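You operate a simulated robot arm through the tools that you are given. There is no shell and no other tool. Be economical: measure what you need, move in short steps, check, and stop when the job is done.

Carry out the task below with a simulated two-armed robot. There is one attempt and no reset: what you move stays moved.

TASK
Fit the large drum in the seeder and switch it on again.
Fine: switch the seeder off before you open its cover; lay the old drum in the rack on the cabinet and close the cover before you switch on; leave vacuum, start and the blue flap alone. Where these are worked on the way, their far stop is far enough and under half their travel is too little: seeder cover.

Only the result counts: the job must be done as asked and must still hold three seconds after the hand-in. Knocking over, shifting, dropping, spilling or breaking anything else fails it. A push-on lid holds only when it is set on centred and level and pressed home; a screw cap is set on level and turned clockwise until tight.

THE ROBOT
Two 7-joint arms with two-finger parallel grippers on one trunk, on a base that drives. Base frame: it is fixed to the floor where the robot stands at the start and does not move with it; the origin is under the middle of the robot, x ahead of it, y to its left, z up. Readings come in m, rad, newtons and seconds.
The left shoulder is at the start at [0.05, 0.165, 1.238], the right one opposite. With the tool pointing down near the work surface each hand reaches from about 0.24 to 0.7 m from the robot's upright axis, wherever it stands, measured 20 degrees to its own side. Places, roughly: seed drum [0.75, 1.25, 1.25]; seeder cover [0.8, 0.1, 1.1]; seeder flap [0.6, 0.4, 1]; seeder power switch [0.5, -0.1, 0.9]; seeder start button [0.5, -0.2, 0.9]; seeder vacuum knob [0.5, -0.1, 1]. Payload 3.91 kg a hand.
The TCP of each hand is the grasp point between the finger pads, 0.03 m short of the fingertips. In the tool frame z runs along the fingers and y along their closing line. The gripper opens to 0.11 m. The fingers are 0.02 m wide and 0.01 m thick; the gripper's body (0.048 by 0.112 m) begins 0.055 m behind the TCP.
Orientation is that of the tool frame in the base frame, as a unit quaternion [w, x, y, z]. With the fingers straight down and closing along the base's y, the tool's x points along the base's -x, its y along +y and its z along -z.

THE INTERFACE
- The arms move only by the tool play_rows. It takes "left_commands", "right_commands" or both (then of equal length, played together; a hand with none holds still); each is a list of rows, each a list of 3 entries, a list of its own where there are three numbers: the shift along the base's x, y, z in units of 20 mm (1.0 is 20 mm), then the turn, a rotation vector about the base's x, y, z in units of 6 degrees (1.0 is 6 degrees), then the opening, from 0 (shut) to 1 (fully open). In form: [[[dx, dy, dz], [rx, ry, rz], claw], ...]. A call has 1 to 12 rows; each row shifts and turns the commanded pose from where the row before left it. A call with a number of a shift or a turn outside -1 to 1 is refused whole. Rows are played at 5 a second. More than 0.05 m and 0.15 rad between two rows, or a gripper value outside its range, and nothing of the call is played. A pose out of reach is approached as far as the arm can. The call stops where the force on the tool passes 90 N (or 10 N more than at its start, if that is more) or the arm is blocked; 0.2 s more then pass. Each finger travels about 0.045 m/s and halts on what it meets, pressing with about 37 N; the grip force reading is that of the motor and also rises with nothing between the fingers. The clock runs only during rows and for 0.2 s after the last one: add rows that do not move to give the fingers time. The reply holds the time, the measured pose of the TCP, the force on the tool along the base axes, the opening and the grip force, in the units named above and with some noise, with the torque about the TCP (base axes, N m) and any sound that the robot's microphone picked up, and new pictures: "views" is both (left out), scene, wrist or none (wrist: the cameras of the hands that moved).
- Cameras (640 x 400 px; columns grow to the right, rows downward): "scene" is now at [0.1228, 0.0022, 1.4487]; the picture's right is [0.02, -1.00, 0.00], its down [-0.18, -0.00, -0.98] and it looks along [0.98, 0.02, -0.18] (base axes); focal length 214 px, centre (320, 200). "left" rides on the left gripper at [0.072, -0.017, -0.103] in its tool frame; the picture's right is [0.23, 0.97, 0.00], its down [-0.76, 0.18, -0.62] and it looks along [-0.61, 0.14, 0.78] (tool axes); focal length 222 px, centre (320, 200). "right" rides on the right gripper at [0.073, 0.017, -0.103] in its tool frame; the picture's right is [-0.23, 0.97, 0.00], its down [-0.76, -0.18, -0.62] and it looks along [-0.61, -0.14, 0.78] (tool axes); focal length 222 px, centre (320, 200). There is no depth. A picture from a camera that has moved, and an enlarged one, comes with that camera's place and axes in the base frame and with its lens.
- lift_body(by): slides the trunk up (or, below 0, down) by that many m; the arms and the scene camera ride with it, the base frame stays. It gives what a move gives, with no picture.
- steer(legs): drives the robot by 1 to 6 legs, each [ahead, left, turn to the left] in m, m and rad, along the robot's own axes; the way and the turn of a leg run together, so that a leg with both is an arc; at most 1.5 m and 3.142 rad a leg. The arms and the cameras ride along, it lands a little off, and it stops where it bumps. It gives what a move gives, and a new picture of the scene camera.
- head_to(pan, tilt): turns the head with the scene camera to pan (to the left, within 1.396 rad either way) and tilt (down, from -0.506 to 1.204), counted from straight ahead of the robot. It gives what a move gives, and a new picture of the scene camera.
- close_up(camera, box): a new picture of the part [left, top, right, bottom] of that camera's present view, enlarged. It takes no simulated time.
- close_job(): hands the job in; it is judged then, once.

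Go step by step. Nothing tells you exact positions but the pictures and the camera data: compare them with the known pose of the tool, close in by small moves and look again before you grip or let go. The budget is 120 turns and 260 pictures, counting those below and the enlarged ones. Unless the task says otherwise, let go and move clear before handing in, and close with one line.

The tools are called as a command line: name --argument value ..., lists and objects as JSON in quotes. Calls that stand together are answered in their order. play_rows: Moves the arms, as the interface text tells. Its arguments: {"type":"object","properties":{"left_commands":{"type":"array"},"right_commands":{"type":"array"},"views":{"type":"string","enum":["both","scene","wrist","none"]}},"required":[]} The other tools are called the same way: lift_body (by) slides the trunk up or down; steer (legs) drives the base; head_to (pan, tilt) turns the head that bears the scene camera; close_up (camera, box) takes an enlarged picture of a part of a camera's view; close_job () hands the job in.

At the start:

```text
t: 0.0
left_ee_pos: [0.3278, 0.1304, 1.466]
left_orientation: [0.001, 0.0, 1.0, 0.0]
left_force: [1.4, -0.6, 0.2]
left_ft_torque: [0.01, 0.01, 0.01]
left_width: 0.1102
left_grasp_force: 0.2
right_ee_pos: [0.3311, -0.1206, 1.4798]
right_orientation: [0.001, 0.001, 1.0, 0.001]
right_force: [0.6, -0.6, 0.4]
right_ft_torque: [0.0, -0.01, 0.02]
right_width: 0.1101
right_grasp_force: 0.0
trunk travel left (down, up): [-0.458, 0.045]
robot x, y, heading: [-0.0014, -0.0013, 0.002]
head pan, tilt: [0.019, 0.182]
```

scene: 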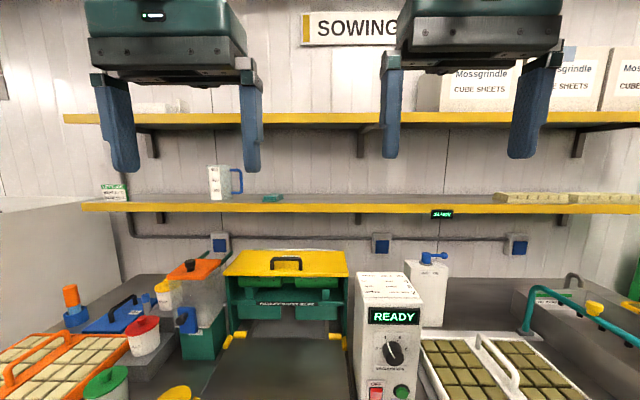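
right: 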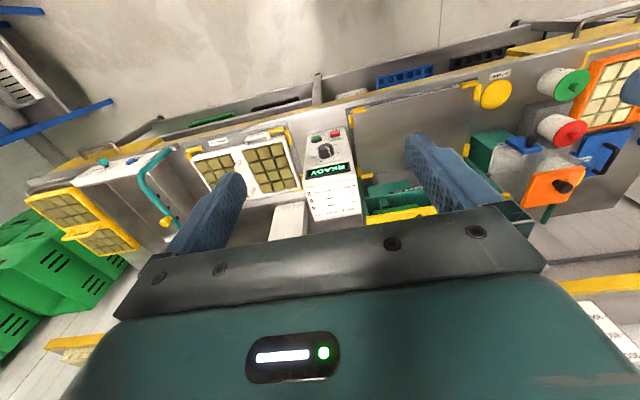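
left: 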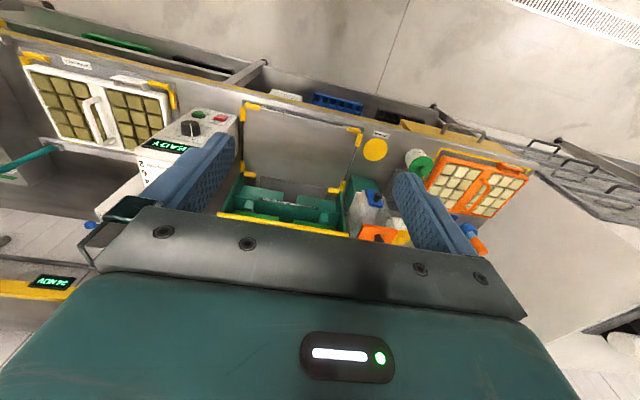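

I see the seeder with a yellow cover, its control box (READY, knob, red switch, green button). I'll look closer and look left to the cabinet with the drums.

close_up --camera "scene" --box '[160, 230, 460, 400]'

head_to --pan 1.0 --tilt 0.3

```text
2.13 times, centred on (310, 315) of scene
camera zoom: at [0.1228, 0.0022, 1.4487], right [0.02, -1.0, 0.0], down [-0.18, 0.0, -0.98], along [0.98, 0.02, -0.18], focal length 458 px, centre (341, -45)
```

zoom: 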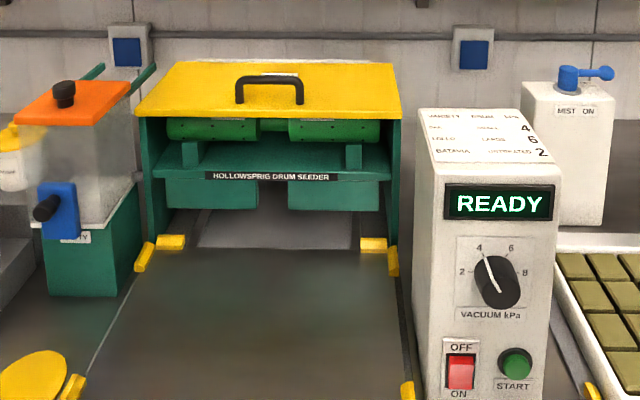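

```text
t: 1.2
left_ee_pos: [0.3281, 0.1301, 1.4654]
left_orientation: [0.0, 0.0, 1.0, 0.0]
left_force: [0.7, -0.1, -0.4]
left_ft_torque: [0.0, -0.01, -0.02]
left_width: 0.1099
left_grasp_force: 0.1
right_ee_pos: [0.3314, -0.121, 1.4786]
right_orientation: [0.0, 0.001, 1.0, 0.0]
right_force: [-0.8, 0.5, 0.3]
right_ft_torque: [0.0, 0.01, 0.0]
right_width: 0.1103
right_grasp_force: 0.0
trunk travel left (down, up): [-0.458, 0.045]
robot x, y, heading: [-0.0025, 0.0004, -0.005]
head pan, tilt: [1.0, 0.3]
camera scene: at [0.0803, 0.0789, 1.4376], right [0.84, -0.54, 0.0], down [-0.16, -0.25, -0.96], along [0.52, 0.8, -0.3], focal length 214 px, centre (320, 200)
```

scene: 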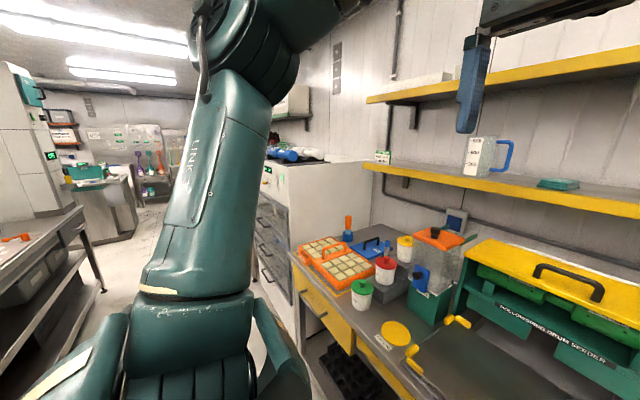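

The cabinet stands to the left of the bench with coloured drums on top. I'll zoom in on both.

close_up --camera "scene" --box '[240, 80, 400, 180]'

close_up --camera "scene" --box '[400, 200, 640, 350]'

head_to --pan 0 --tilt 0.7

```text
4.00 times, centred on (320, 130) of scene
camera zoom: at [0.0803, 0.0789, 1.4376], right [0.84, -0.54, 0.0], down [-0.16, -0.25, -0.96], along [0.52, 0.8, -0.3], focal length 858 px, centre (320, 480)
```

zoom: 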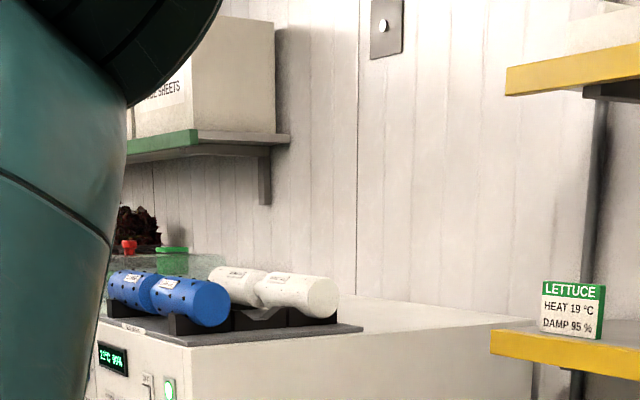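

```text
2.67 times, centred on (520, 275) of scene
camera zoom: at [0.0803, 0.0789, 1.4376], right [0.84, -0.54, 0.0], down [-0.16, -0.25, -0.96], along [0.52, 0.8, -0.3], focal length 572 px, centre (-213, 0)
```

zoom: 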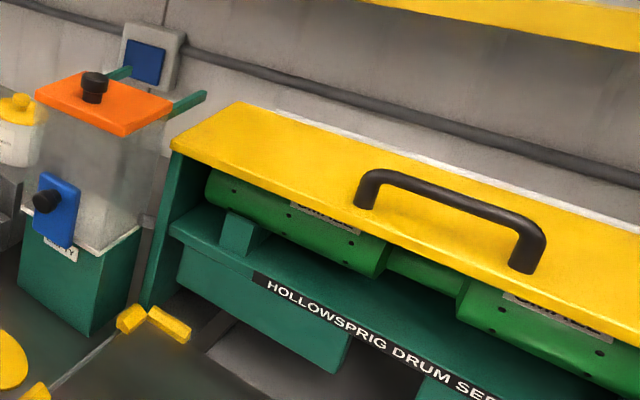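

```text
t: 2.5
left_ee_pos: [0.3273, 0.1308, 1.4671]
left_orientation: [0.0, -0.001, 1.0, 0.001]
left_force: [-0.9, -0.2, 0.0]
left_ft_torque: [-0.03, 0.0, -0.02]
left_width: 0.1099
left_grasp_force: 0.0
right_ee_pos: [0.3313, -0.1216, 1.4797]
right_orientation: [0.002, 0.0, 1.0, 0.001]
right_force: [0.0, -0.2, 0.1]
right_ft_torque: [-0.02, -0.01, 0.02]
right_width: 0.1101
right_grasp_force: 0.0
trunk travel left (down, up): [-0.458, 0.045]
robot x, y, heading: [-0.0016, 0.0011, -0.004]
head pan, tilt: [0.0, 0.7]
camera scene: at [0.1147, 0.0005, 1.4015], right [0.0, -1.0, 0.0], down [-0.64, 0.0, -0.77], along [0.77, 0.0, -0.64], focal length 214 px, centre (320, 200)
```

scene: 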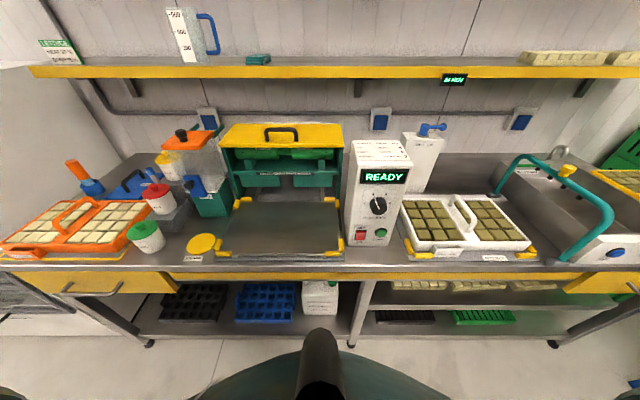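

The cabinet rack holds blue and white drums; the green one is in the seeder. I'll start with the switch, zooming in to locate it and starting to turn the right hand forward.

close_up --camera "scene" --box '[340, 130, 420, 250]'

play_rows --right_commands '[[[0, 0, -1], [0, -1, 0], 0], [[0, 0, -1], [0, -1, 0], 0], [[0, 0, -1], [0, -1, 0], 0], [[0, 0, -1], [0, -1, 0], 0], [[0, 0, -1], [0, -1, 0], 0], [[0, 0, -1], [0, -1, 0], 0], [[0, 0, -1], [0, -1, 0], 0], [[0, 0, -1], [0, -1, 0], 0], [[0, 0, -1], [0, -1, 0], 0], [[0, 0, -1], [0, -1, 0], 0], [[0, 0, -1], [0, 0, 0], 0], [[0, 0, -1], [0, 0, 0], 0]]' --views "both"

```text
3.33 times, centred on (380, 190) of scene
camera zoom: at [0.1147, 0.0005, 1.4015], right [0.0, -1.0, 0.0], down [-0.64, 0.0, -0.77], along [0.77, 0.0, -0.64], focal length 715 px, centre (120, 233)
```

zoom: 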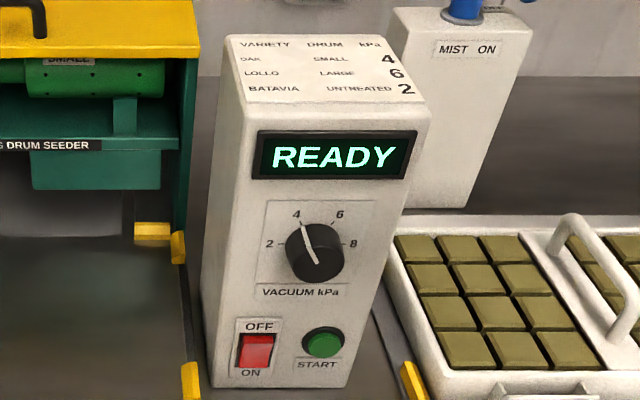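

```text
t: 5.1
left_ee_pos: [0.3282, 0.1306, 1.4671]
left_orientation: [0.0, 0.0, 1.0, -0.001]
left_force: [0.5, 0.4, 0.1]
left_ft_torque: [0.02, 0.0, 0.0]
left_width: 0.1101
left_grasp_force: 0.1
right_ee_pos: [0.3557, -0.097, 1.2648]
right_orientation: [0.501, 0.0, 0.866, 0.001]
right_force: [0.4, 0.3, 0.5]
right_ft_torque: [0.0, -0.01, 0.01]
right_width: 0.0
right_grasp_force: 36.9
right hand out of reach, approached as far as the arm can: row 10, 11, 12
trunk travel left (down, up): [-0.458, 0.045]
robot x, y, heading: [-0.0023, 0.0002, 0.004]
head pan, tilt: [0.0, 0.7]
camera scene: at [0.1151, 0.0007, 1.4015], right [0.0, -1.0, 0.0], down [-0.64, 0.0, -0.76], along [0.76, 0.0, -0.64], focal length 214 px, centre (320, 200)
camera right: at [0.2296, -0.0793, 1.253], right [0.11, 0.97, 0.2], down [-0.16, -0.18, 0.97], along [0.98, -0.14, 0.13], focal length 222 px, centre (320, 200)
```

scene: 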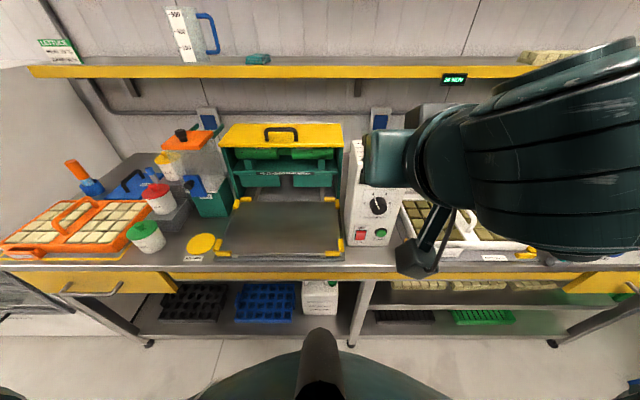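
right: 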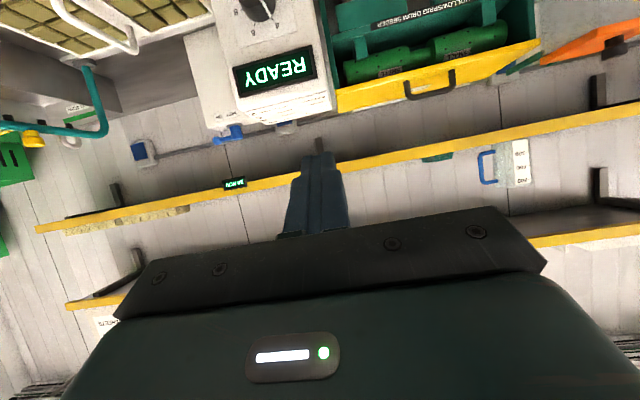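

The arm is folded too tightly here; I'll back the base off so the hand can point forward at the switch.

steer --legs '[[-0.25, 0, 0]]'

lift_body --by -0.15

play_rows --right_commands '[[[1, 0, -1], [0, 0, 0], 0], [[1, 0, -1], [0, 0, 0], 0], [[1, 0, -1], [0, 0, 0], 0], [[1, 0, -1], [0, 0, 0], 0], [[1, 0, -1], [0, 0, 0], 0], [[1, 0, -1], [0, 0, 0], 0]]'

```text
t: 7.0
left_ee_pos: [0.0751, 0.13, 1.4664]
left_orientation: [0.0, 0.002, 1.0, 0.0]
left_force: [0.0, -0.3, -1.2]
left_ft_torque: [-0.01, -0.01, -0.05]
left_width: 0.1099
left_grasp_force: 0.1
right_ee_pos: [0.1029, -0.098, 1.2637]
right_orientation: [0.5, 0.002, 0.866, 0.0]
right_force: [0.1, -0.4, -0.7]
right_ft_torque: [-0.02, -0.01, 0.01]
right_width: 0.0
right_grasp_force: 37.0
trunk travel left (down, up): [-0.458, 0.045]
robot x, y, heading: [-0.2491, 0.0011, -0.003]
head pan, tilt: [0.0, 0.7]
camera scene: at [-0.1376, 0.0004, 1.4016], right [0.0, -1.0, 0.0], down [-0.64, 0.0, -0.77], along [0.77, 0.0, -0.64], focal length 214 px, centre (320, 200)
```

scene: 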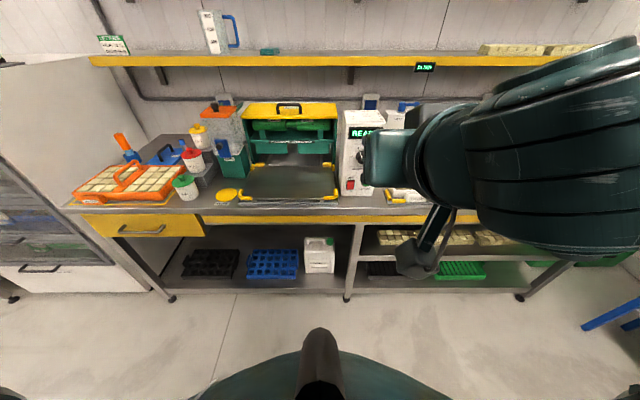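

```text
t: 8.7
left_ee_pos: [0.0768, 0.1294, 1.3162]
left_orientation: [0.0, 0.002, 1.0, 0.0]
left_force: [0.6, -0.1, 0.0]
left_ft_torque: [0.01, -0.02, 0.0]
left_width: 0.11
left_grasp_force: 0.1
right_ee_pos: [0.1039, -0.0978, 1.1136]
right_orientation: [0.5, 0.001, 0.866, 0.0]
right_force: [-0.7, -0.3, -0.3]
right_ft_torque: [-0.02, -0.02, 0.0]
right_width: 0.0
right_grasp_force: 36.5
trunk travel left (down, up): [-0.308, 0.195]
robot x, y, heading: [-0.249, 0.0008, -0.005]
head pan, tilt: [0.0, 0.7]
```

```text
t: 10.1
left_ee_pos: [0.0766, 0.1293, 1.3159]
left_orientation: [-0.001, 0.001, 1.0, 0.001]
left_force: [0.0, 0.2, -0.4]
left_ft_torque: [0.02, 0.01, 0.02]
left_width: 0.1101
left_grasp_force: 0.0
right_ee_pos: [0.2244, -0.0968, 0.9928]
right_orientation: [0.5, 0.002, 0.866, -0.001]
right_force: [-0.1, -0.4, -0.7]
right_ft_torque: [-0.01, 0.01, 0.01]
right_width: 0.0
right_grasp_force: 36.8
trunk travel left (down, up): [-0.308, 0.195]
robot x, y, heading: [-0.2498, -0.0042, -0.008]
head pan, tilt: [0.0, 0.7]
camera scene: at [-0.1367, 0.0004, 1.2515], right [0.0, -1.0, 0.0], down [-0.64, 0.0, -0.76], along [0.76, 0.0, -0.64], focal length 214 px, centre (320, 200)
camera right: at [0.0979, -0.0793, 0.9819], right [0.12, 0.97, 0.2], down [-0.16, -0.18, 0.97], along [0.98, -0.15, 0.13], focal length 222 px, centre (320, 200)
```

scene: 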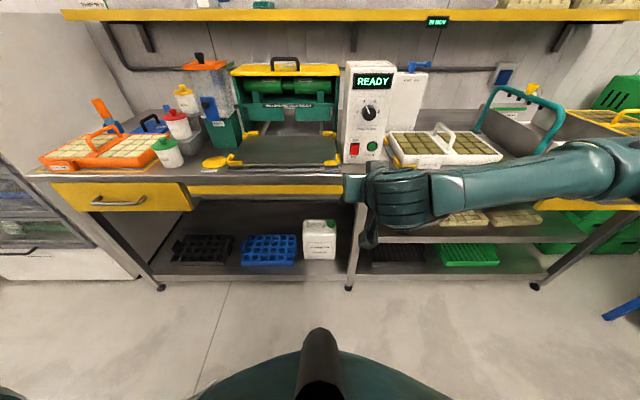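
right: 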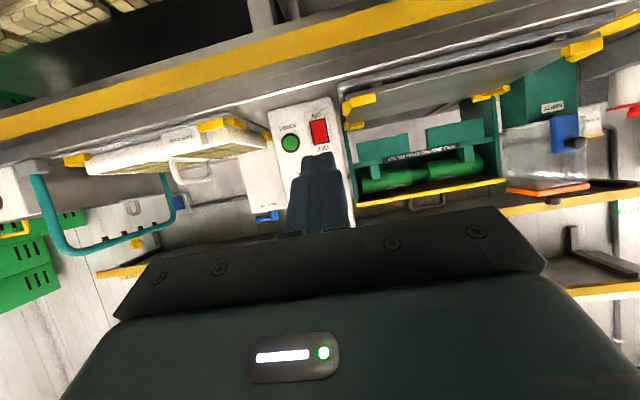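

Switch triangulates to about (0.55, -0.12, 0.905). I'll refine with close-ups.

close_up --camera "scene" --box '[320, 60, 416, 180]'

close_up --camera "right" --box '[240, 80, 400, 180]'

```text
3.33 times, centred on (368, 120) of scene
camera zoom: at [-0.1367, 0.0004, 1.2515], right [0.0, -1.0, 0.0], down [-0.64, 0.0, -0.76], along [0.76, 0.0, -0.64], focal length 715 px, centre (160, 467)
```

zoom: 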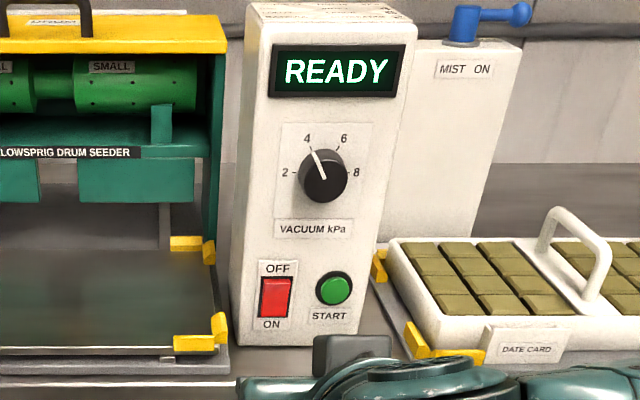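

```text
4.00 times, centred on (320, 130) of right
camera zoom: at [0.0979, -0.0793, 0.9819], right [0.12, 0.97, 0.2], down [-0.16, -0.18, 0.97], along [0.98, -0.15, 0.13], focal length 888 px, centre (320, 480)
```

zoom: 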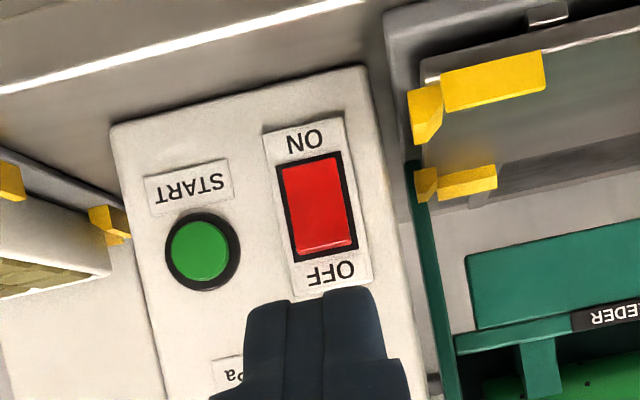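

The switch centre is at (0.544, -0.121, 0.908), with its OFF half raised at the top. I'll approach the OFF half.

play_rows --right_commands '[[[1, -0.1, -0.21], [0, 0, 0], 0], [[1, -0.1, -0.21], [0, 0, 0], 0], [[1, -0.1, -0.21], [0, 0, 0], 0], [[1, -0.1, -0.21], [0, 0, 0], 0], [[1, -0.1, -0.21], [0, 0, 0], 0], [[1, -0.1, -0.21], [0, 0, 0], 0], [[1, -0.1, -0.21], [0, 0, 0], 0], [[1, -0.1, -0.21], [0, 0, 0], 0], [[1, -0.1, -0.21], [0, 0, 0], 0], [[1, -0.1, -0.21], [0, 0, 0], 0], [[1, -0.1, -0.21], [0, 0, 0], 0], [[1, -0.1, -0.21], [0, 0, 0], 0]]'

```text
t: 12.7
left_ee_pos: [0.076, 0.1304, 1.3168]
left_orientation: [0.0, 0.002, 1.0, 0.001]
left_force: [0.7, 0.0, 0.1]
left_ft_torque: [-0.01, -0.03, 0.03]
left_width: 0.1097
left_grasp_force: 0.0
right_ee_pos: [0.4648, -0.1221, 0.9418]
right_orientation: [0.5, 0.002, 0.866, 0.0]
right_force: [-1.0, -0.4, 0.5]
right_ft_torque: [0.01, 0.01, 0.01]
right_width: 0.0
right_grasp_force: 36.9
trunk travel left (down, up): [-0.308, 0.195]
robot x, y, heading: [-0.2517, 0.0008, -0.002]
head pan, tilt: [0.0, 0.7]
camera scene: at [-0.1368, 0.0005, 1.2515], right [0.0, -1.0, 0.0], down [-0.64, 0.0, -0.76], along [0.76, 0.0, -0.64], focal length 214 px, centre (320, 200)
camera right: at [0.3386, -0.1033, 0.9317], right [0.12, 0.97, 0.2], down [-0.16, -0.18, 0.97], along [0.98, -0.15, 0.13], focal length 222 px, centre (320, 200)
```

scene: 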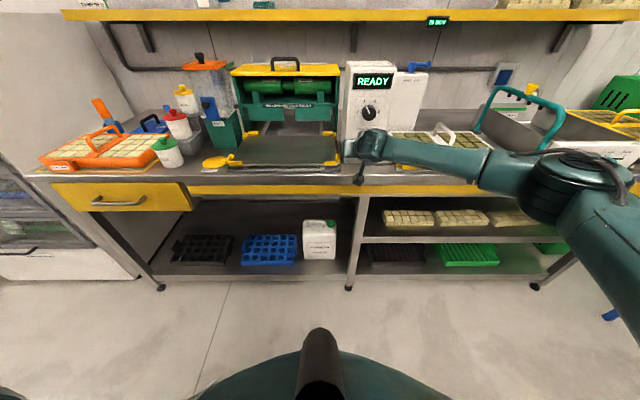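
right: 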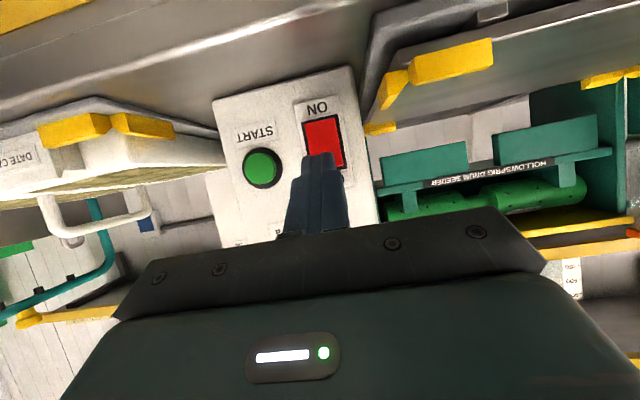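

Tip is aligned with the OFF half; I'll push forward gently.

play_rows --right_commands '[[[0.7, 0, 0], [0, 0, 0], 0], [[0.7, 0, 0], [0, 0, 0], 0], [[0.5, 0, 0], [0, 0, 0], 0], [[0.3, 0, 0], [0, 0, 0], 0], [[0.2, 0, 0], [0, 0, 0], 0], [[0.2, 0, 0], [0, 0, 0], 0]]' --views "wrist"

```text
t: 14.1
left_ee_pos: [0.0656, 0.1277, 1.3198]
left_orientation: [0.004, 0.004, 1.0, 0.0]
left_force: [0.7, -0.6, -0.7]
left_ft_torque: [0.0, -0.01, -0.02]
left_width: 0.1099
left_grasp_force: 0.1
right_ee_pos: [0.5038, -0.1224, 0.9449]
right_orientation: [0.497, 0.003, 0.868, -0.001]
right_force: [-51.7, -7.3, 17.9]
right_ft_torque: [-0.16, 0.17, -0.01]
right_width: 0.0001
right_grasp_force: 37.1
trunk travel left (down, up): [-0.308, 0.195]
robot x, y, heading: [-0.2533, -0.0022, -0.008]
head pan, tilt: [0.0, 0.7]
stopped in row 6 (right hand): the force on the tool passed its limit at 95 N (the readings are from after the stop); the commanded pose is now the measured one
camera right: at [0.3763, -0.1037, 0.9349], right [0.12, 0.97, 0.2], down [-0.15, -0.18, 0.97], along [0.98, -0.15, 0.13], focal length 222 px, centre (320, 200)
```

right: 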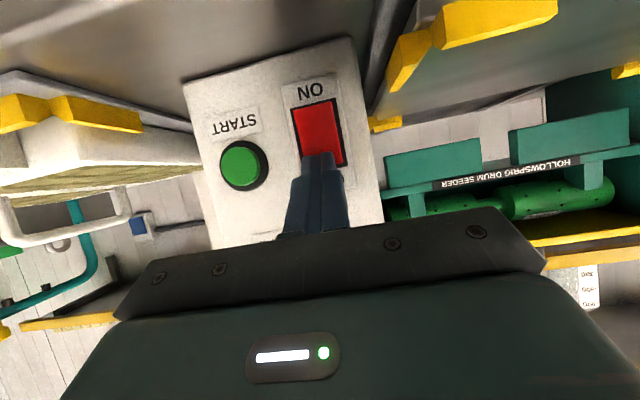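

Contact was made at 95 N. I'll back off and see whether the display has gone dark.

play_rows --right_commands '[[[-1, 0, 0], [0, 0, 0], 0], [[-1, 0, 0], [0, 0, 0], 0], [[-1, 0, 0], [0, 0, 0], 0], [[-1, 0, 0.3], [0, 0, 0], 0], [[-1, 0, 0.3], [0, 0, 0], 0], [[-1, 0, 0.3], [0, 0, 0], 0], [[-1, 0, 0.3], [0, 0, 0], 0], [[-1, 0, 0.3], [0, 0, 0], 0], [[-1, 0, 0.3], [0, 0, 0], 0], [[-1, 0, 0.3], [0, 0, 0], 0]]' --views "none"

close_up --camera "right" --box '[220, 70, 420, 195]'

close_up --camera "scene" --box '[224, 50, 416, 170]'

```text
t: 16.3
left_ee_pos: [0.0746, 0.1294, 1.3178]
left_orientation: [0.0, 0.003, 1.0, -0.001]
left_force: [-0.4, 0.2, 0.1]
left_ft_torque: [0.05, -0.04, -0.01]
left_width: 0.1099
left_grasp_force: 0.1
right_ee_pos: [0.3093, -0.1228, 0.9811]
right_orientation: [0.493, 0.002, 0.87, -0.001]
right_force: [-1.8, 0.4, -0.3]
right_ft_torque: [0.0, 0.04, 0.03]
right_width: 0.0
right_grasp_force: 37.0
trunk travel left (down, up): [-0.308, 0.195]
robot x, y, heading: [-0.255, -0.0006, -0.005]
head pan, tilt: [0.0, 0.7]
```

```text
3.20 times, centred on (320, 132) of right
camera zoom: at [0.1822, -0.1035, 0.9714], right [0.12, 0.97, 0.2], down [-0.15, -0.18, 0.97], along [0.98, -0.15, 0.12], focal length 711 px, centre (320, 416)
```

zoom: 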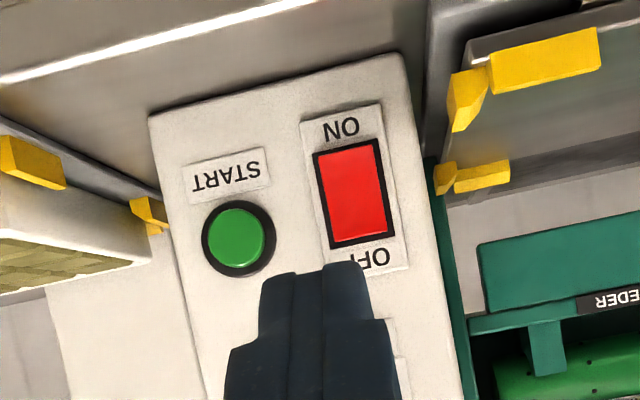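

```text
3.33 times, centred on (320, 110) of scene
camera zoom: at [-0.1385, 0.0, 1.2515], right [0.0, -1.0, 0.0], down [-0.64, 0.0, -0.77], along [0.77, 0.0, -0.64], focal length 715 px, centre (320, 500)
```

zoom: 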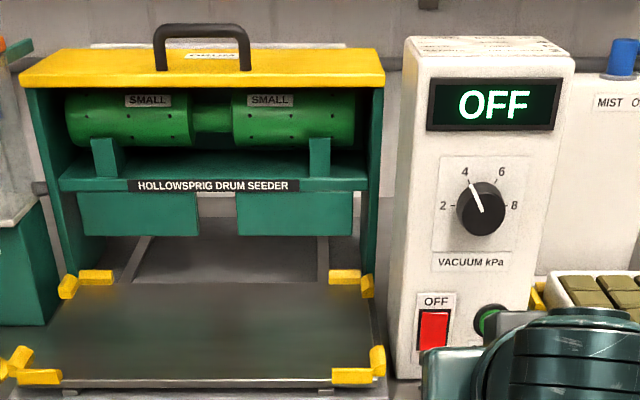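

Display reads OFF; the fitted drum is labelled SMALL. Cover handle is at about (0.745, 0.121, 1.152). I'll tuck the right hand back and turn the left hand to hook the handle from the front.

play_rows --right_commands '[[[-1, 0, 1], [0, 0.8, 0], 0], [[-1, 0, 1], [0, 0.8, 0], 0], [[-1, 0, 1], [0, 0.8, 0], 0], [[-1, 0, 1], [0, 0.8, 0], 0], [[-1, 0, 1], [0, 0.8, 0], 0], [[-1, 0, 1], [0, 0.8, 0], 0], [[-1, 0, 1], [0, 0.8, 0], 0], [[-1, 0, 1], [0, 0.8, 0], 0], [[-1, -0.5, 1], [0, 0.8, 0], 0], [[-1, -0.5, 1], [0, 0.8, 0], 0], [[-0.5, -0.5, 1], [0, 0.8, 0], 0], [[0, -0.5, 1], [0, 0.8, 0], 0]]' --left_commands '[[[0, 0.5, 0], [0, 0, -1], 0.5], [[0, 0.5, 0], [0, 0, -1], 0.5], [[0, 0.5, 0], [0, 0, -1], 0.5], [[0, 0.5, 0], [0, 0, -1], 0.5], [[0, 0.5, 0], [0, 0, -1], 0.5], [[0, 0, 0], [0, 0, -1], 0.5], [[0, 0, 0], [0, 0, -1], 0.5], [[0, 0, 0], [0, 0, -1], 0.5], [[0, 0, 0], [0, 0, -1], 0.5], [[0, 0, 0], [0, 0, -1], 0.5], [[0, 0, 0], [0, 0, -1], 0.5], [[0, 0, 0], [0, 0, -1], 0.5]]' --views "none"

play_rows --left_commands '[[[0, 0, 0], [0, 0, -1], 0.5], [[0, 0, 0], [0, 0, -1], 0.5], [[0, 0, 0], [0, 0, -1], 0.5], [[0.5, 0, 0], [0, -1, 0], 0.5], [[0.5, 0, 0], [0, -1, 0], 0.5], [[0.5, 0, 0], [0, -1, 0], 0.5], [[0.5, 0, 0], [0, -1, 0], 0.5], [[0.5, 0, 0], [0, -1, 0], 0.5], [[0.5, 0, 0], [0, -1, 0], 0.5], [[0.5, 0, 0], [0, -1, 0], 0.5], [[0.5, 0, 0], [0, -1, 0], 0.5], [[0.5, 0, 0], [0, -1, 0], 0.5]]'

```text
t: 18.9
left_ee_pos: [0.0318, 0.1286, 1.2425]
left_orientation: [0.0, 0.591, 0.807, -0.001]
left_force: [-0.1, -1.0, 0.1]
left_ft_torque: [-0.03, 0.01, 0.0]
left_width: 0.0549
left_grasp_force: 0.1
left hand out of reach, approached as far as the arm can: row 7, 8, 9, 10, 11, 12
right_ee_pos: [0.099, -0.1623, 1.2183]
right_orientation: [0.014, 0.001, 1.0, -0.001]
right_force: [-1.1, -0.2, 0.1]
right_ft_torque: [0.02, 0.0, -0.01]
right_width: 0.0
right_grasp_force: 37.1
trunk travel left (down, up): [-0.308, 0.195]
robot x, y, heading: [-0.2546, 0.0006, -0.009]
head pan, tilt: [0.0, 0.7]
```

```text
t: 21.4
left_ee_pos: [0.0893, 0.0758, 1.2266]
left_orientation: [0.303, 0.591, 0.701, 0.258]
left_force: [-0.7, -0.5, -0.5]
left_ft_torque: [0.0, 0.01, 0.01]
left_width: 0.0549
left_grasp_force: 0.1
left hand out of reach, approached as far as the arm can: row 1, 2, 3, 4, 5, 7, 9, 11
right_ee_pos: [0.0988, -0.1603, 1.2181]
right_orientation: [0.014, 0.002, 1.0, -0.002]
right_force: [-0.4, 0.9, -0.2]
right_ft_torque: [-0.03, -0.01, -0.02]
right_width: 0.0003
right_grasp_force: 36.8
trunk travel left (down, up): [-0.308, 0.195]
robot x, y, heading: [-0.2512, -0.0003, 0.001]
head pan, tilt: [0.0, 0.7]
stopped in row 12 (left hand): the arm was blocked; the commanded pose is now the measured one
camera scene: at [-0.1438, 0.0004, 1.2415], right [-0.02, -1.0, 0.0], down [-0.73, 0.01, -0.68], along [0.68, -0.01, -0.73], focal length 214 px, centre (320, 200)
camera left: at [-0.004, 0.1431, 1.2762], right [0.63, 0.39, 0.67], down [-0.25, -0.72, 0.65], along [0.74, -0.57, -0.36], focal length 222 px, centre (320, 200)
```

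scene: 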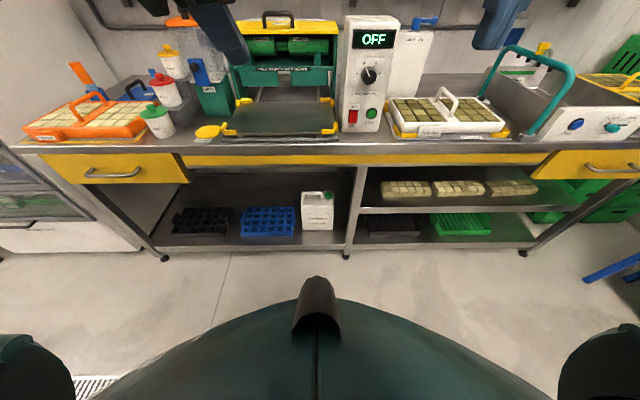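
left: 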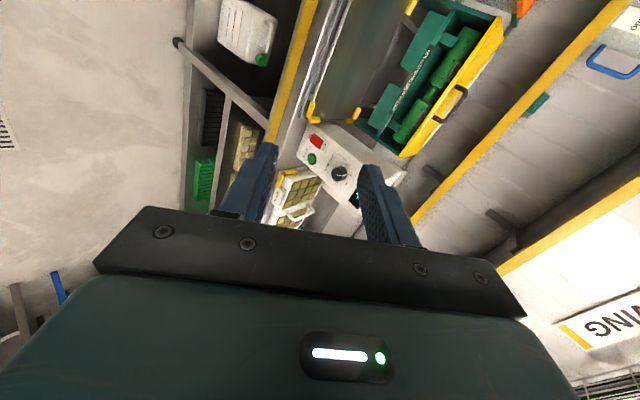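

The left hand is blocked near the head but its orientation is nearly right. I'll move it forward, away from the body.

play_rows --left_commands '[[[1, 0.5, 0], [0, 0, 0], 0.5], [[1, 0.5, 0.3], [0, 0, 0], 0.5], [[1, 0.5, 0.3], [0, 0, 0], 0.5], [[1, 0.5, 0.3], [0, 0, 0], 0.5], [[1, 0.2, 0.3], [0, 0, 0], 0.5], [[1, 0, 0], [0, 0, 0], 0.5], [[1, 0, 0], [0, 0, 0], 0.5], [[1, 0, 0], [0, 0, 0], 0.5]]'

```text
t: 23.2
left_ee_pos: [0.0997, 0.0778, 1.2246]
left_orientation: [0.301, 0.595, 0.698, 0.262]
left_force: [-0.2, 1.0, -0.1]
left_ft_torque: [-0.01, 0.0, 0.01]
left_width: 0.055
left_grasp_force: 0.0
left hand out of reach, approached as far as the arm can: row 1, 2, 3, 4, 5, 6, 7, 8
right_ee_pos: [0.0988, -0.1636, 1.2171]
right_orientation: [0.013, 0.002, 1.0, -0.002]
right_force: [0.5, 0.3, 0.2]
right_ft_torque: [0.01, 0.0, -0.01]
right_width: 0.0
right_grasp_force: 36.8
trunk travel left (down, up): [-0.308, 0.195]
robot x, y, heading: [-0.2547, -0.0001, -0.008]
head pan, tilt: [0.0, 0.7]
camera scene: at [-0.1407, 0.001, 1.2467], right [0.01, -1.0, 0.0], down [-0.69, 0.0, -0.73], along [0.73, 0.0, -0.69], focal length 214 px, centre (320, 200)
camera left: at [0.0056, 0.1455, 1.2735], right [0.63, 0.38, 0.68], down [-0.25, -0.73, 0.64], along [0.73, -0.57, -0.36], focal length 222 px, centre (320, 200)
```

scene: 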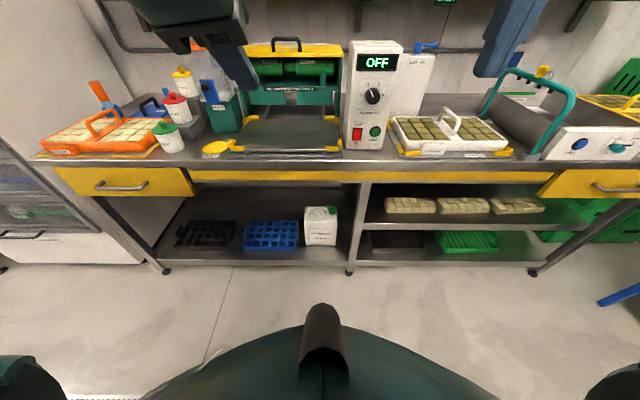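
left: 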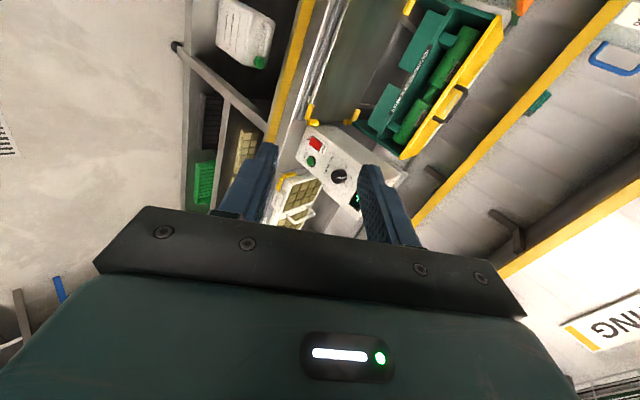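

That wrist direction is at its limit. I'll turn back and roll the other way.

play_rows --left_commands '[[[0.5, 0.2, 0], [0, 1, 0], 0.5], [[0.5, 0.2, 0], [0, 1, 0], 0.5], [[0.5, 0.2, 0], [0, 1, 0], 0.5], [[0.5, 0.2, 0], [0, 1, 0], 0.5], [[0.5, 0.2, 0], [0, 1, 0], 0.5], [[0.5, 0.2, 0], [0, 1, 0], 0.5], [[0.5, 0.2, 0], [0, 1, 0], 0.5], [[0.5, 0.2, 0], [0, 0, 1], 0.5], [[0.5, 0.2, 0], [0, 0, 1], 0.5], [[0.5, 0.2, 0], [0, 0, 1], 0.5], [[0.5, 0.2, 0], [0, 0, 1], 0.5], [[0.5, 0.2, 0], [0, 0, 1], 0.5]]' --views "none"

play_rows --left_commands '[[[0.5, 0, 0], [0, 0, 1], 0.5], [[0.5, 0, 0], [0, 0, 1], 0.5], [[0.5, 0, 0], [0, 0, 1], 0.5], [[0.5, 0, 0], [0, 0, 1], 0.5], [[0, 0, 0], [0, 0, 1], 0.5], [[0, 0, 0], [0, 0, 1], 0.5], [[0, 0, 0], [0, 0, 1], 0.5], [[0, 0, 0], [0, 0, 1], 0.5], [[0, 0, 0], [0, 0, 1], 0.5], [[0, 0, 0], [0, 0, 1], 0.5], [[0, 0, 0], [0, 0, 1], 0.5], [[0, 0, 0], [0, 0, 1], 0.5]]' --views "none"

```text
t: 25.8
left_ee_pos: [0.1499, 0.0972, 1.2222]
left_orientation: [0.223, 0.395, 0.827, 0.332]
left_force: [0.4, -0.1, 0.7]
left_ft_torque: [-0.02, -0.01, 0.02]
left_width: 0.055
left_grasp_force: 0.0
left hand out of reach, approached as far as the arm can: row 1, 2, 3, 4, 5, 6, 7
right_ee_pos: [0.0991, -0.1626, 1.2173]
right_orientation: [0.013, 0.002, 1.0, -0.002]
right_force: [1.5, 0.4, 0.1]
right_ft_torque: [-0.01, 0.0, 0.02]
right_width: 0.0
right_grasp_force: 36.7
trunk travel left (down, up): [-0.308, 0.195]
robot x, y, heading: [-0.255, 0.0013, -0.006]
head pan, tilt: [0.0, 0.7]
```

```text
t: 28.4
left_ee_pos: [0.1681, 0.1161, 1.187]
left_orientation: [-0.013, -0.166, 0.902, 0.398]
left_force: [0.3, -0.3, 0.0]
left_ft_torque: [-0.03, 0.0, 0.05]
left_width: 0.0548
left_grasp_force: 0.0
left hand out of reach, approached as far as the arm can: row 11, 12
right_ee_pos: [0.0983, -0.1618, 1.2182]
right_orientation: [0.013, 0.002, 1.0, -0.002]
right_force: [-0.8, 1.1, -0.6]
right_ft_torque: [-0.01, -0.01, 0.05]
right_width: 0.0
right_grasp_force: 36.7
trunk travel left (down, up): [-0.308, 0.195]
robot x, y, heading: [-0.2484, -0.0004, -0.009]
head pan, tilt: [0.0, 0.7]
```

The left hand drifted; I'll bring it back to a plain forward-down pose (closing along y) and hook the handle with that instead.

play_rows --left_commands '[[[0.13, 0.06, 0.27], [-0.513, -0.604, -0.517], 0.5], [[0.13, 0.06, 0.27], [-0.513, -0.604, -0.517], 0.5], [[0.13, 0.06, 0.27], [-0.513, -0.604, -0.517], 0.5], [[0.13, 0.06, 0.27], [-0.513, -0.604, -0.517], 0.5], [[0.13, 0.06, 0.27], [-0.513, -0.604, -0.517], 0.5], [[0.13, 0.06, 0.27], [-0.513, -0.604, -0.517], 0.5], [[0.13, 0.06, 0.27], [-0.513, -0.604, -0.517], 0], [[0.13, 0.06, 0.27], [-0.513, -0.604, -0.517], 0], [[0.13, 0.06, 0.27], [-0.513, -0.604, -0.517], 0], [[0.13, 0.06, 0.27], [-0.513, -0.604, -0.517], 0], [[0.13, 0.06, 0.27], [-0.513, -0.604, -0.517], 0], [[0.13, 0.06, 0.27], [-0.513, -0.604, -0.517], 0]]'

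close_up --camera "scene" --box '[220, 20, 380, 120]'

```text
t: 31.0
left_ee_pos: [0.1992, 0.1313, 1.2527]
left_orientation: [0.381, 0.0, 0.924, 0.001]
left_force: [0.0, 0.6, 0.1]
left_ft_torque: [-0.03, 0.0, 0.0]
left_width: 0.0
left_grasp_force: 36.7
right_ee_pos: [0.0993, -0.1611, 1.2174]
right_orientation: [0.013, 0.002, 1.0, -0.002]
right_force: [-0.1, -0.6, 0.3]
right_ft_torque: [-0.02, 0.05, 0.03]
right_width: 0.0
right_grasp_force: 37.0
trunk travel left (down, up): [-0.308, 0.195]
robot x, y, heading: [-0.2535, -0.0029, -0.0]
head pan, tilt: [0.0, 0.7]
camera scene: at [-0.1383, 0.0004, 1.2515], right [0.0, -1.0, 0.0], down [-0.64, 0.0, -0.76], along [0.76, 0.0, -0.64], focal length 214 px, centre (320, 200)
camera left: at [0.0762, 0.1126, 1.2731], right [-0.16, 0.97, -0.16], down [0.1, 0.18, 0.98], along [0.98, 0.14, -0.12], focal length 222 px, centre (320, 200)
```

scene: 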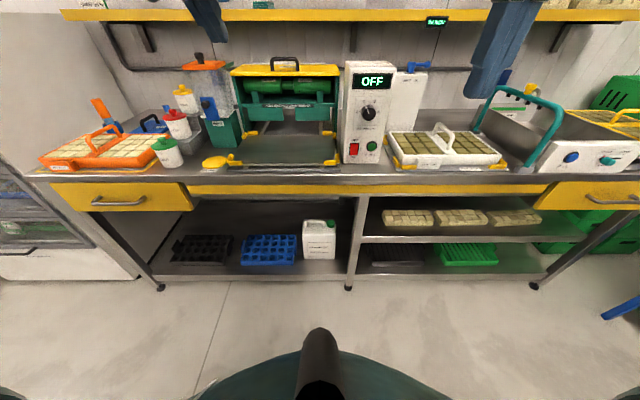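
left: 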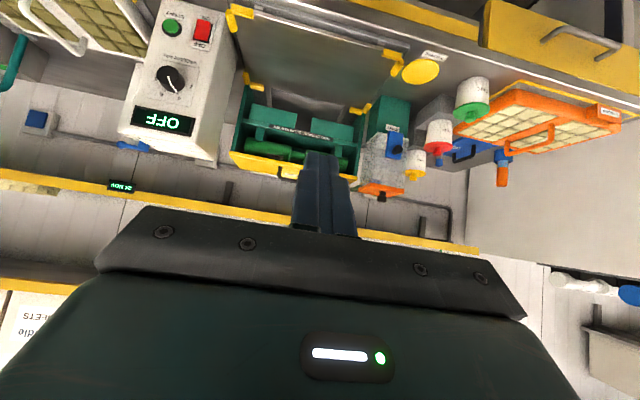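

```text
4.00 times, centred on (300, 70) of scene
camera zoom: at [-0.1383, 0.0004, 1.2515], right [0.0, -1.0, 0.0], down [-0.64, 0.0, -0.76], along [0.76, 0.0, -0.64], focal length 858 px, centre (400, 720)
```

zoom: 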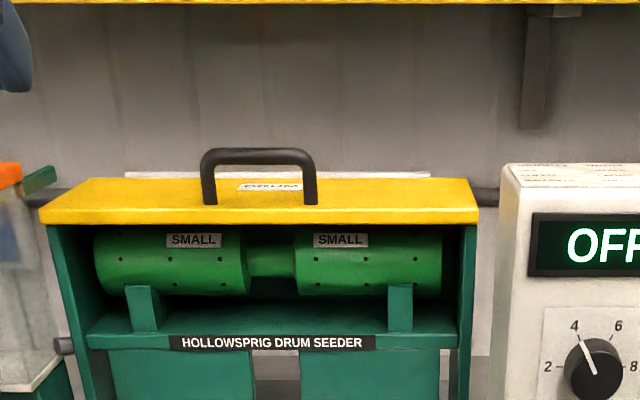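

Handle gap is roughly 31 mm, enough for closed fingers (20 mm) held horizontally. I'll drive forward and level the left hand in front of the handle.

steer --legs '[[0.25, 0, 0]]'

play_rows --left_commands '[[[0.5, 0, -0.5], [0, -1, 0], 0], [[0.5, 0, -0.5], [0, -1, 0], 0], [[0.5, 0, -0.5], [0, -1, 0], 0], [[0.5, 0, -0.5], [0, -1, 0], 0], [[0.5, 0, -0.5], [0, -1, 0], 0], [[0.5, 0, -0.5], [0, -1, 0], 0], [[0.5, 0, -0.5], [0, -1, 0], 0], [[0.5, 0, -0.5], [0, -0.2, 0], 0], [[0.5, 0, -0.5], [0, 0, 0], 0], [[0.5, 0, -0.5], [0, 0, 0], 0]]'

```text
t: 32.8
left_ee_pos: [0.4469, 0.1297, 1.2514]
left_orientation: [0.381, -0.001, 0.925, 0.002]
left_force: [0.5, 0.0, 0.7]
left_ft_torque: [0.02, 0.02, -0.03]
left_width: 0.0001
left_grasp_force: 36.8
right_ee_pos: [0.3465, -0.1625, 1.2179]
right_orientation: [0.014, 0.001, 1.0, -0.002]
right_force: [0.2, 0.9, 0.4]
right_ft_torque: [-0.01, 0.02, -0.01]
right_width: 0.0
right_grasp_force: 37.2
trunk travel left (down, up): [-0.308, 0.195]
robot x, y, heading: [-0.0068, -0.0019, -0.005]
head pan, tilt: [0.0, 0.7]
camera scene: at [0.1093, -0.0007, 1.2514], right [0.0, -1.0, 0.0], down [-0.64, 0.0, -0.76], along [0.76, 0.0, -0.64], focal length 214 px, centre (320, 200)
```

scene: 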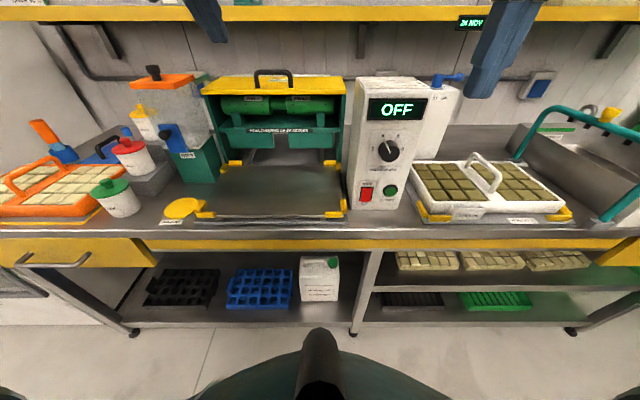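

```text
t: 35.0
left_ee_pos: [0.5468, 0.1299, 1.1517]
left_orientation: [0.695, -0.002, 0.719, 0.001]
left_force: [0.0, 0.6, -0.2]
left_ft_torque: [-0.01, 0.0, 0.01]
left_width: 0.0
left_grasp_force: 37.4
right_ee_pos: [0.3466, -0.1626, 1.2176]
right_orientation: [0.014, 0.0, 1.0, -0.002]
right_force: [-0.2, 0.7, 0.8]
right_ft_torque: [-0.01, -0.02, 0.03]
right_width: 0.0001
right_grasp_force: 37.2
trunk travel left (down, up): [-0.308, 0.195]
robot x, y, heading: [-0.0067, 0.0006, -0.001]
head pan, tilt: [0.0, 0.7]
camera scene: at [0.1086, -0.0008, 1.2515], right [0.0, -1.0, 0.0], down [-0.64, 0.0, -0.77], along [0.77, 0.0, -0.64], focal length 214 px, centre (320, 200)
camera left: at [0.4422, 0.111, 1.0825], right [-0.01, 0.97, -0.23], down [-0.6, 0.18, 0.78], along [0.8, 0.15, 0.58], focal length 222 px, centre (320, 200)
```

scene: 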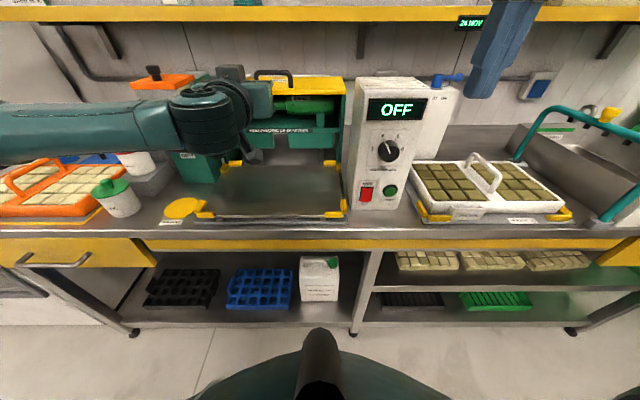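
left: 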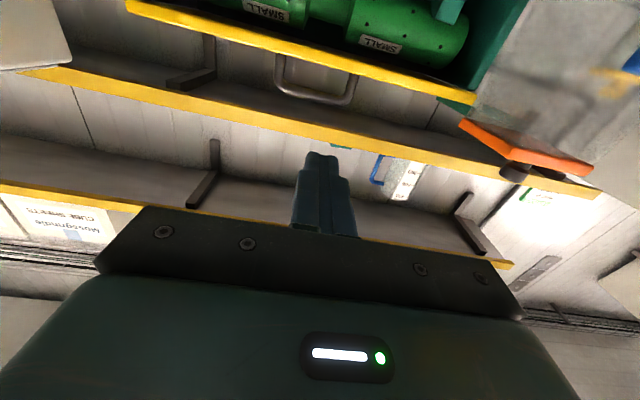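

The handle bar is confirmed near (0.745, 0.124, 1.148). I'll align the fingertips with the gap and approach.

play_rows --left_commands '[[[0.5, -0.1, -0.5], [0, -0.1, 0], 0], [[0.5, -0.1, -0.5], [0, -0.1, 0], 0], [[0.8, -0.1, -0.3], [0, -0.1, 0], 0], [[0.8, 0, 0], [0, 0, 0], 0], [[0.8, 0, 0], [0, 0, 0], 0], [[0.8, 0, 0], [0, 0, 0], 0], [[0.8, 0, 0], [0, 0, 0], 0]]'

close_up --camera "scene" --box '[190, 50, 350, 150]'

```text
t: 36.6
left_ee_pos: [0.6467, 0.1228, 1.1261]
left_orientation: [0.706, -0.003, 0.708, 0.002]
left_force: [0.3, 0.4, -0.6]
left_ft_torque: [-0.03, -0.01, 0.01]
left_width: 0.0
left_grasp_force: 37.2
right_ee_pos: [0.346, -0.1618, 1.2173]
right_orientation: [0.013, 0.0, 1.0, -0.001]
right_force: [-0.3, 1.0, -0.3]
right_ft_torque: [0.0, 0.0, -0.05]
right_width: 0.0
right_grasp_force: 37.3
trunk travel left (down, up): [-0.308, 0.195]
robot x, y, heading: [-0.0034, -0.0004, -0.004]
head pan, tilt: [0.0, 0.7]
camera scene: at [0.1088, -0.0007, 1.2515], right [0.0, -1.0, 0.0], down [-0.64, 0.0, -0.76], along [0.76, 0.0, -0.64], focal length 214 px, centre (320, 200)
camera left: at [0.5437, 0.1055, 1.0533], right [-0.01, 0.97, -0.23], down [-0.62, 0.18, 0.76], along [0.78, 0.15, 0.6], focal length 222 px, centre (320, 200)
```

scene: 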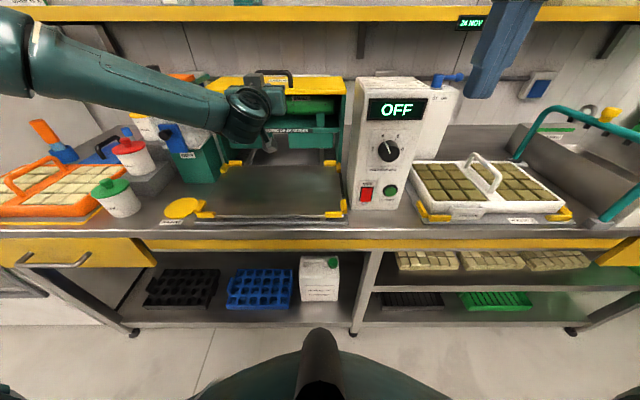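
left: 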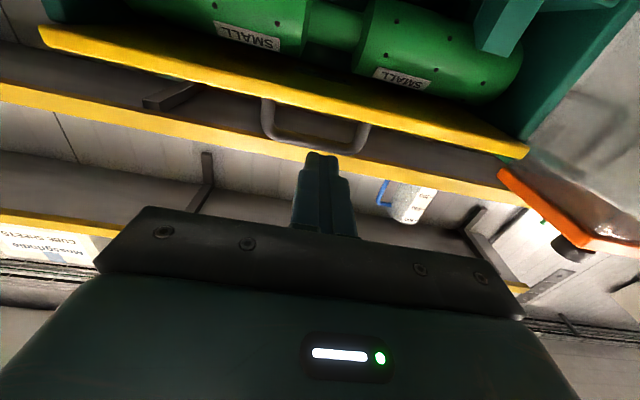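

```text
4.00 times, centred on (270, 100) of scene
camera zoom: at [0.1088, -0.0007, 1.2515], right [0.0, -1.0, 0.0], down [-0.64, 0.0, -0.76], along [0.76, 0.0, -0.64], focal length 858 px, centre (520, 600)
```

zoom: 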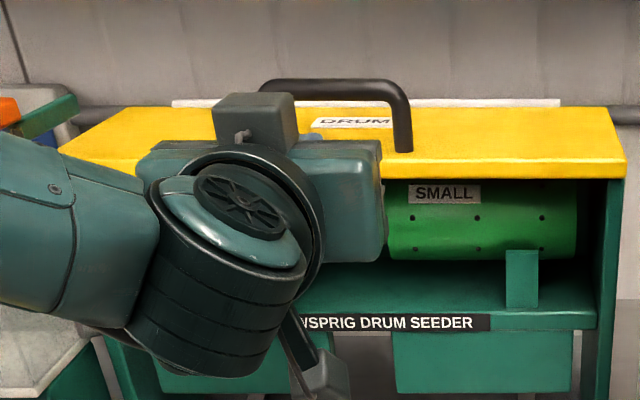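

Slightly lower (z≈1.119) then slide under the bar.

play_rows --left_commands '[[[0.4, 0, -0.35], [0, 0, 0], 0], [[0.7, 0, 0], [0, 0, 0], 0], [[0.7, 0, 0], [0, 0, 0], 0], [[0.7, 0, 0], [0, 0, 0], 0], [[0.7, 0, 0], [0, 0, 0], 0], [[0.7, 0, 0], [0, 0, 0], 0], [[0.5, 0, 0], [0, 0, 0], 0]]' --views "wrist"

close_up --camera "scene" --box '[190, 50, 350, 150]'

```text
t: 38.2
left_ee_pos: [0.7264, 0.1227, 1.1214]
left_orientation: [0.708, -0.002, 0.707, 0.0]
left_force: [-50.3, 7.5, -1.2]
left_ft_torque: [0.08, 0.53, -0.08]
left_width: 0.0001
left_grasp_force: 36.3
right_ee_pos: [0.34, -0.1616, 1.2204]
right_orientation: [0.017, -0.001, 1.0, -0.002]
right_force: [0.2, 0.6, 0.2]
right_ft_torque: [0.0, 0.02, -0.02]
right_width: 0.0001
right_grasp_force: 37.0
trunk travel left (down, up): [-0.308, 0.195]
robot x, y, heading: [-0.0059, 0.0, -0.002]
head pan, tilt: [0.0, 0.7]
camera left: at [0.6247, 0.1048, 1.0491], right [0.0, 0.97, -0.23], down [-0.62, 0.18, 0.76], along [0.78, 0.14, 0.61], focal length 222 px, centre (320, 200)
```

left: 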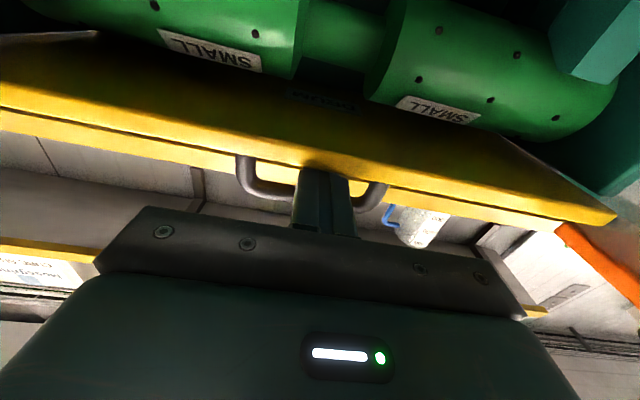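

```text
4.00 times, centred on (270, 100) of scene
camera zoom: at [0.1016, 0.0004, 1.2522], right [0.0, -1.0, 0.0], down [-0.64, 0.0, -0.77], along [0.77, 0.0, -0.64], focal length 858 px, centre (520, 600)
```

zoom: 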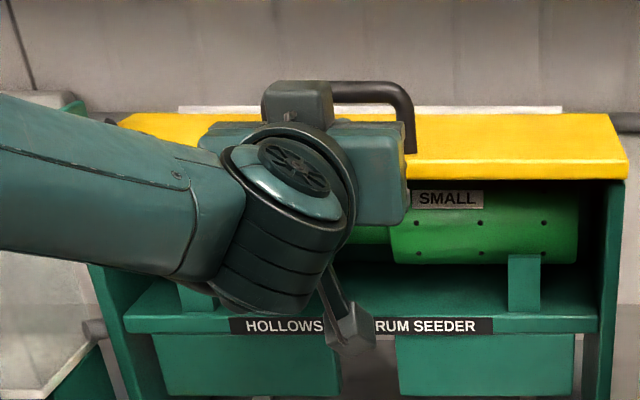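

The tip met the cover's front face. I'll look closer before correcting height.

close_up --camera "left" --box '[220, 120, 420, 245]'

```text
3.20 times, centred on (320, 182) of left
camera zoom: at [0.6247, 0.1048, 1.0491], right [0.0, 0.97, -0.23], down [-0.62, 0.18, 0.76], along [0.78, 0.14, 0.61], focal length 711 px, centre (320, 256)
```

zoom: 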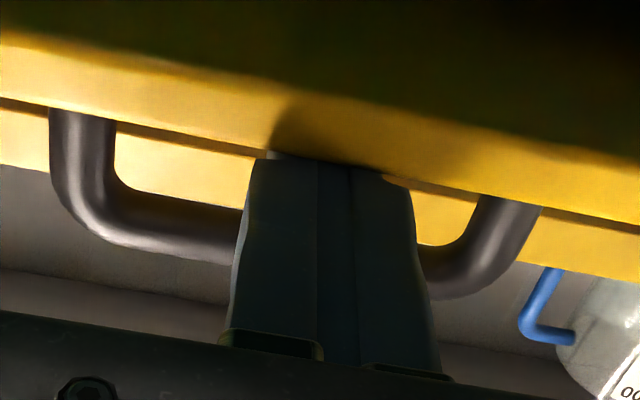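

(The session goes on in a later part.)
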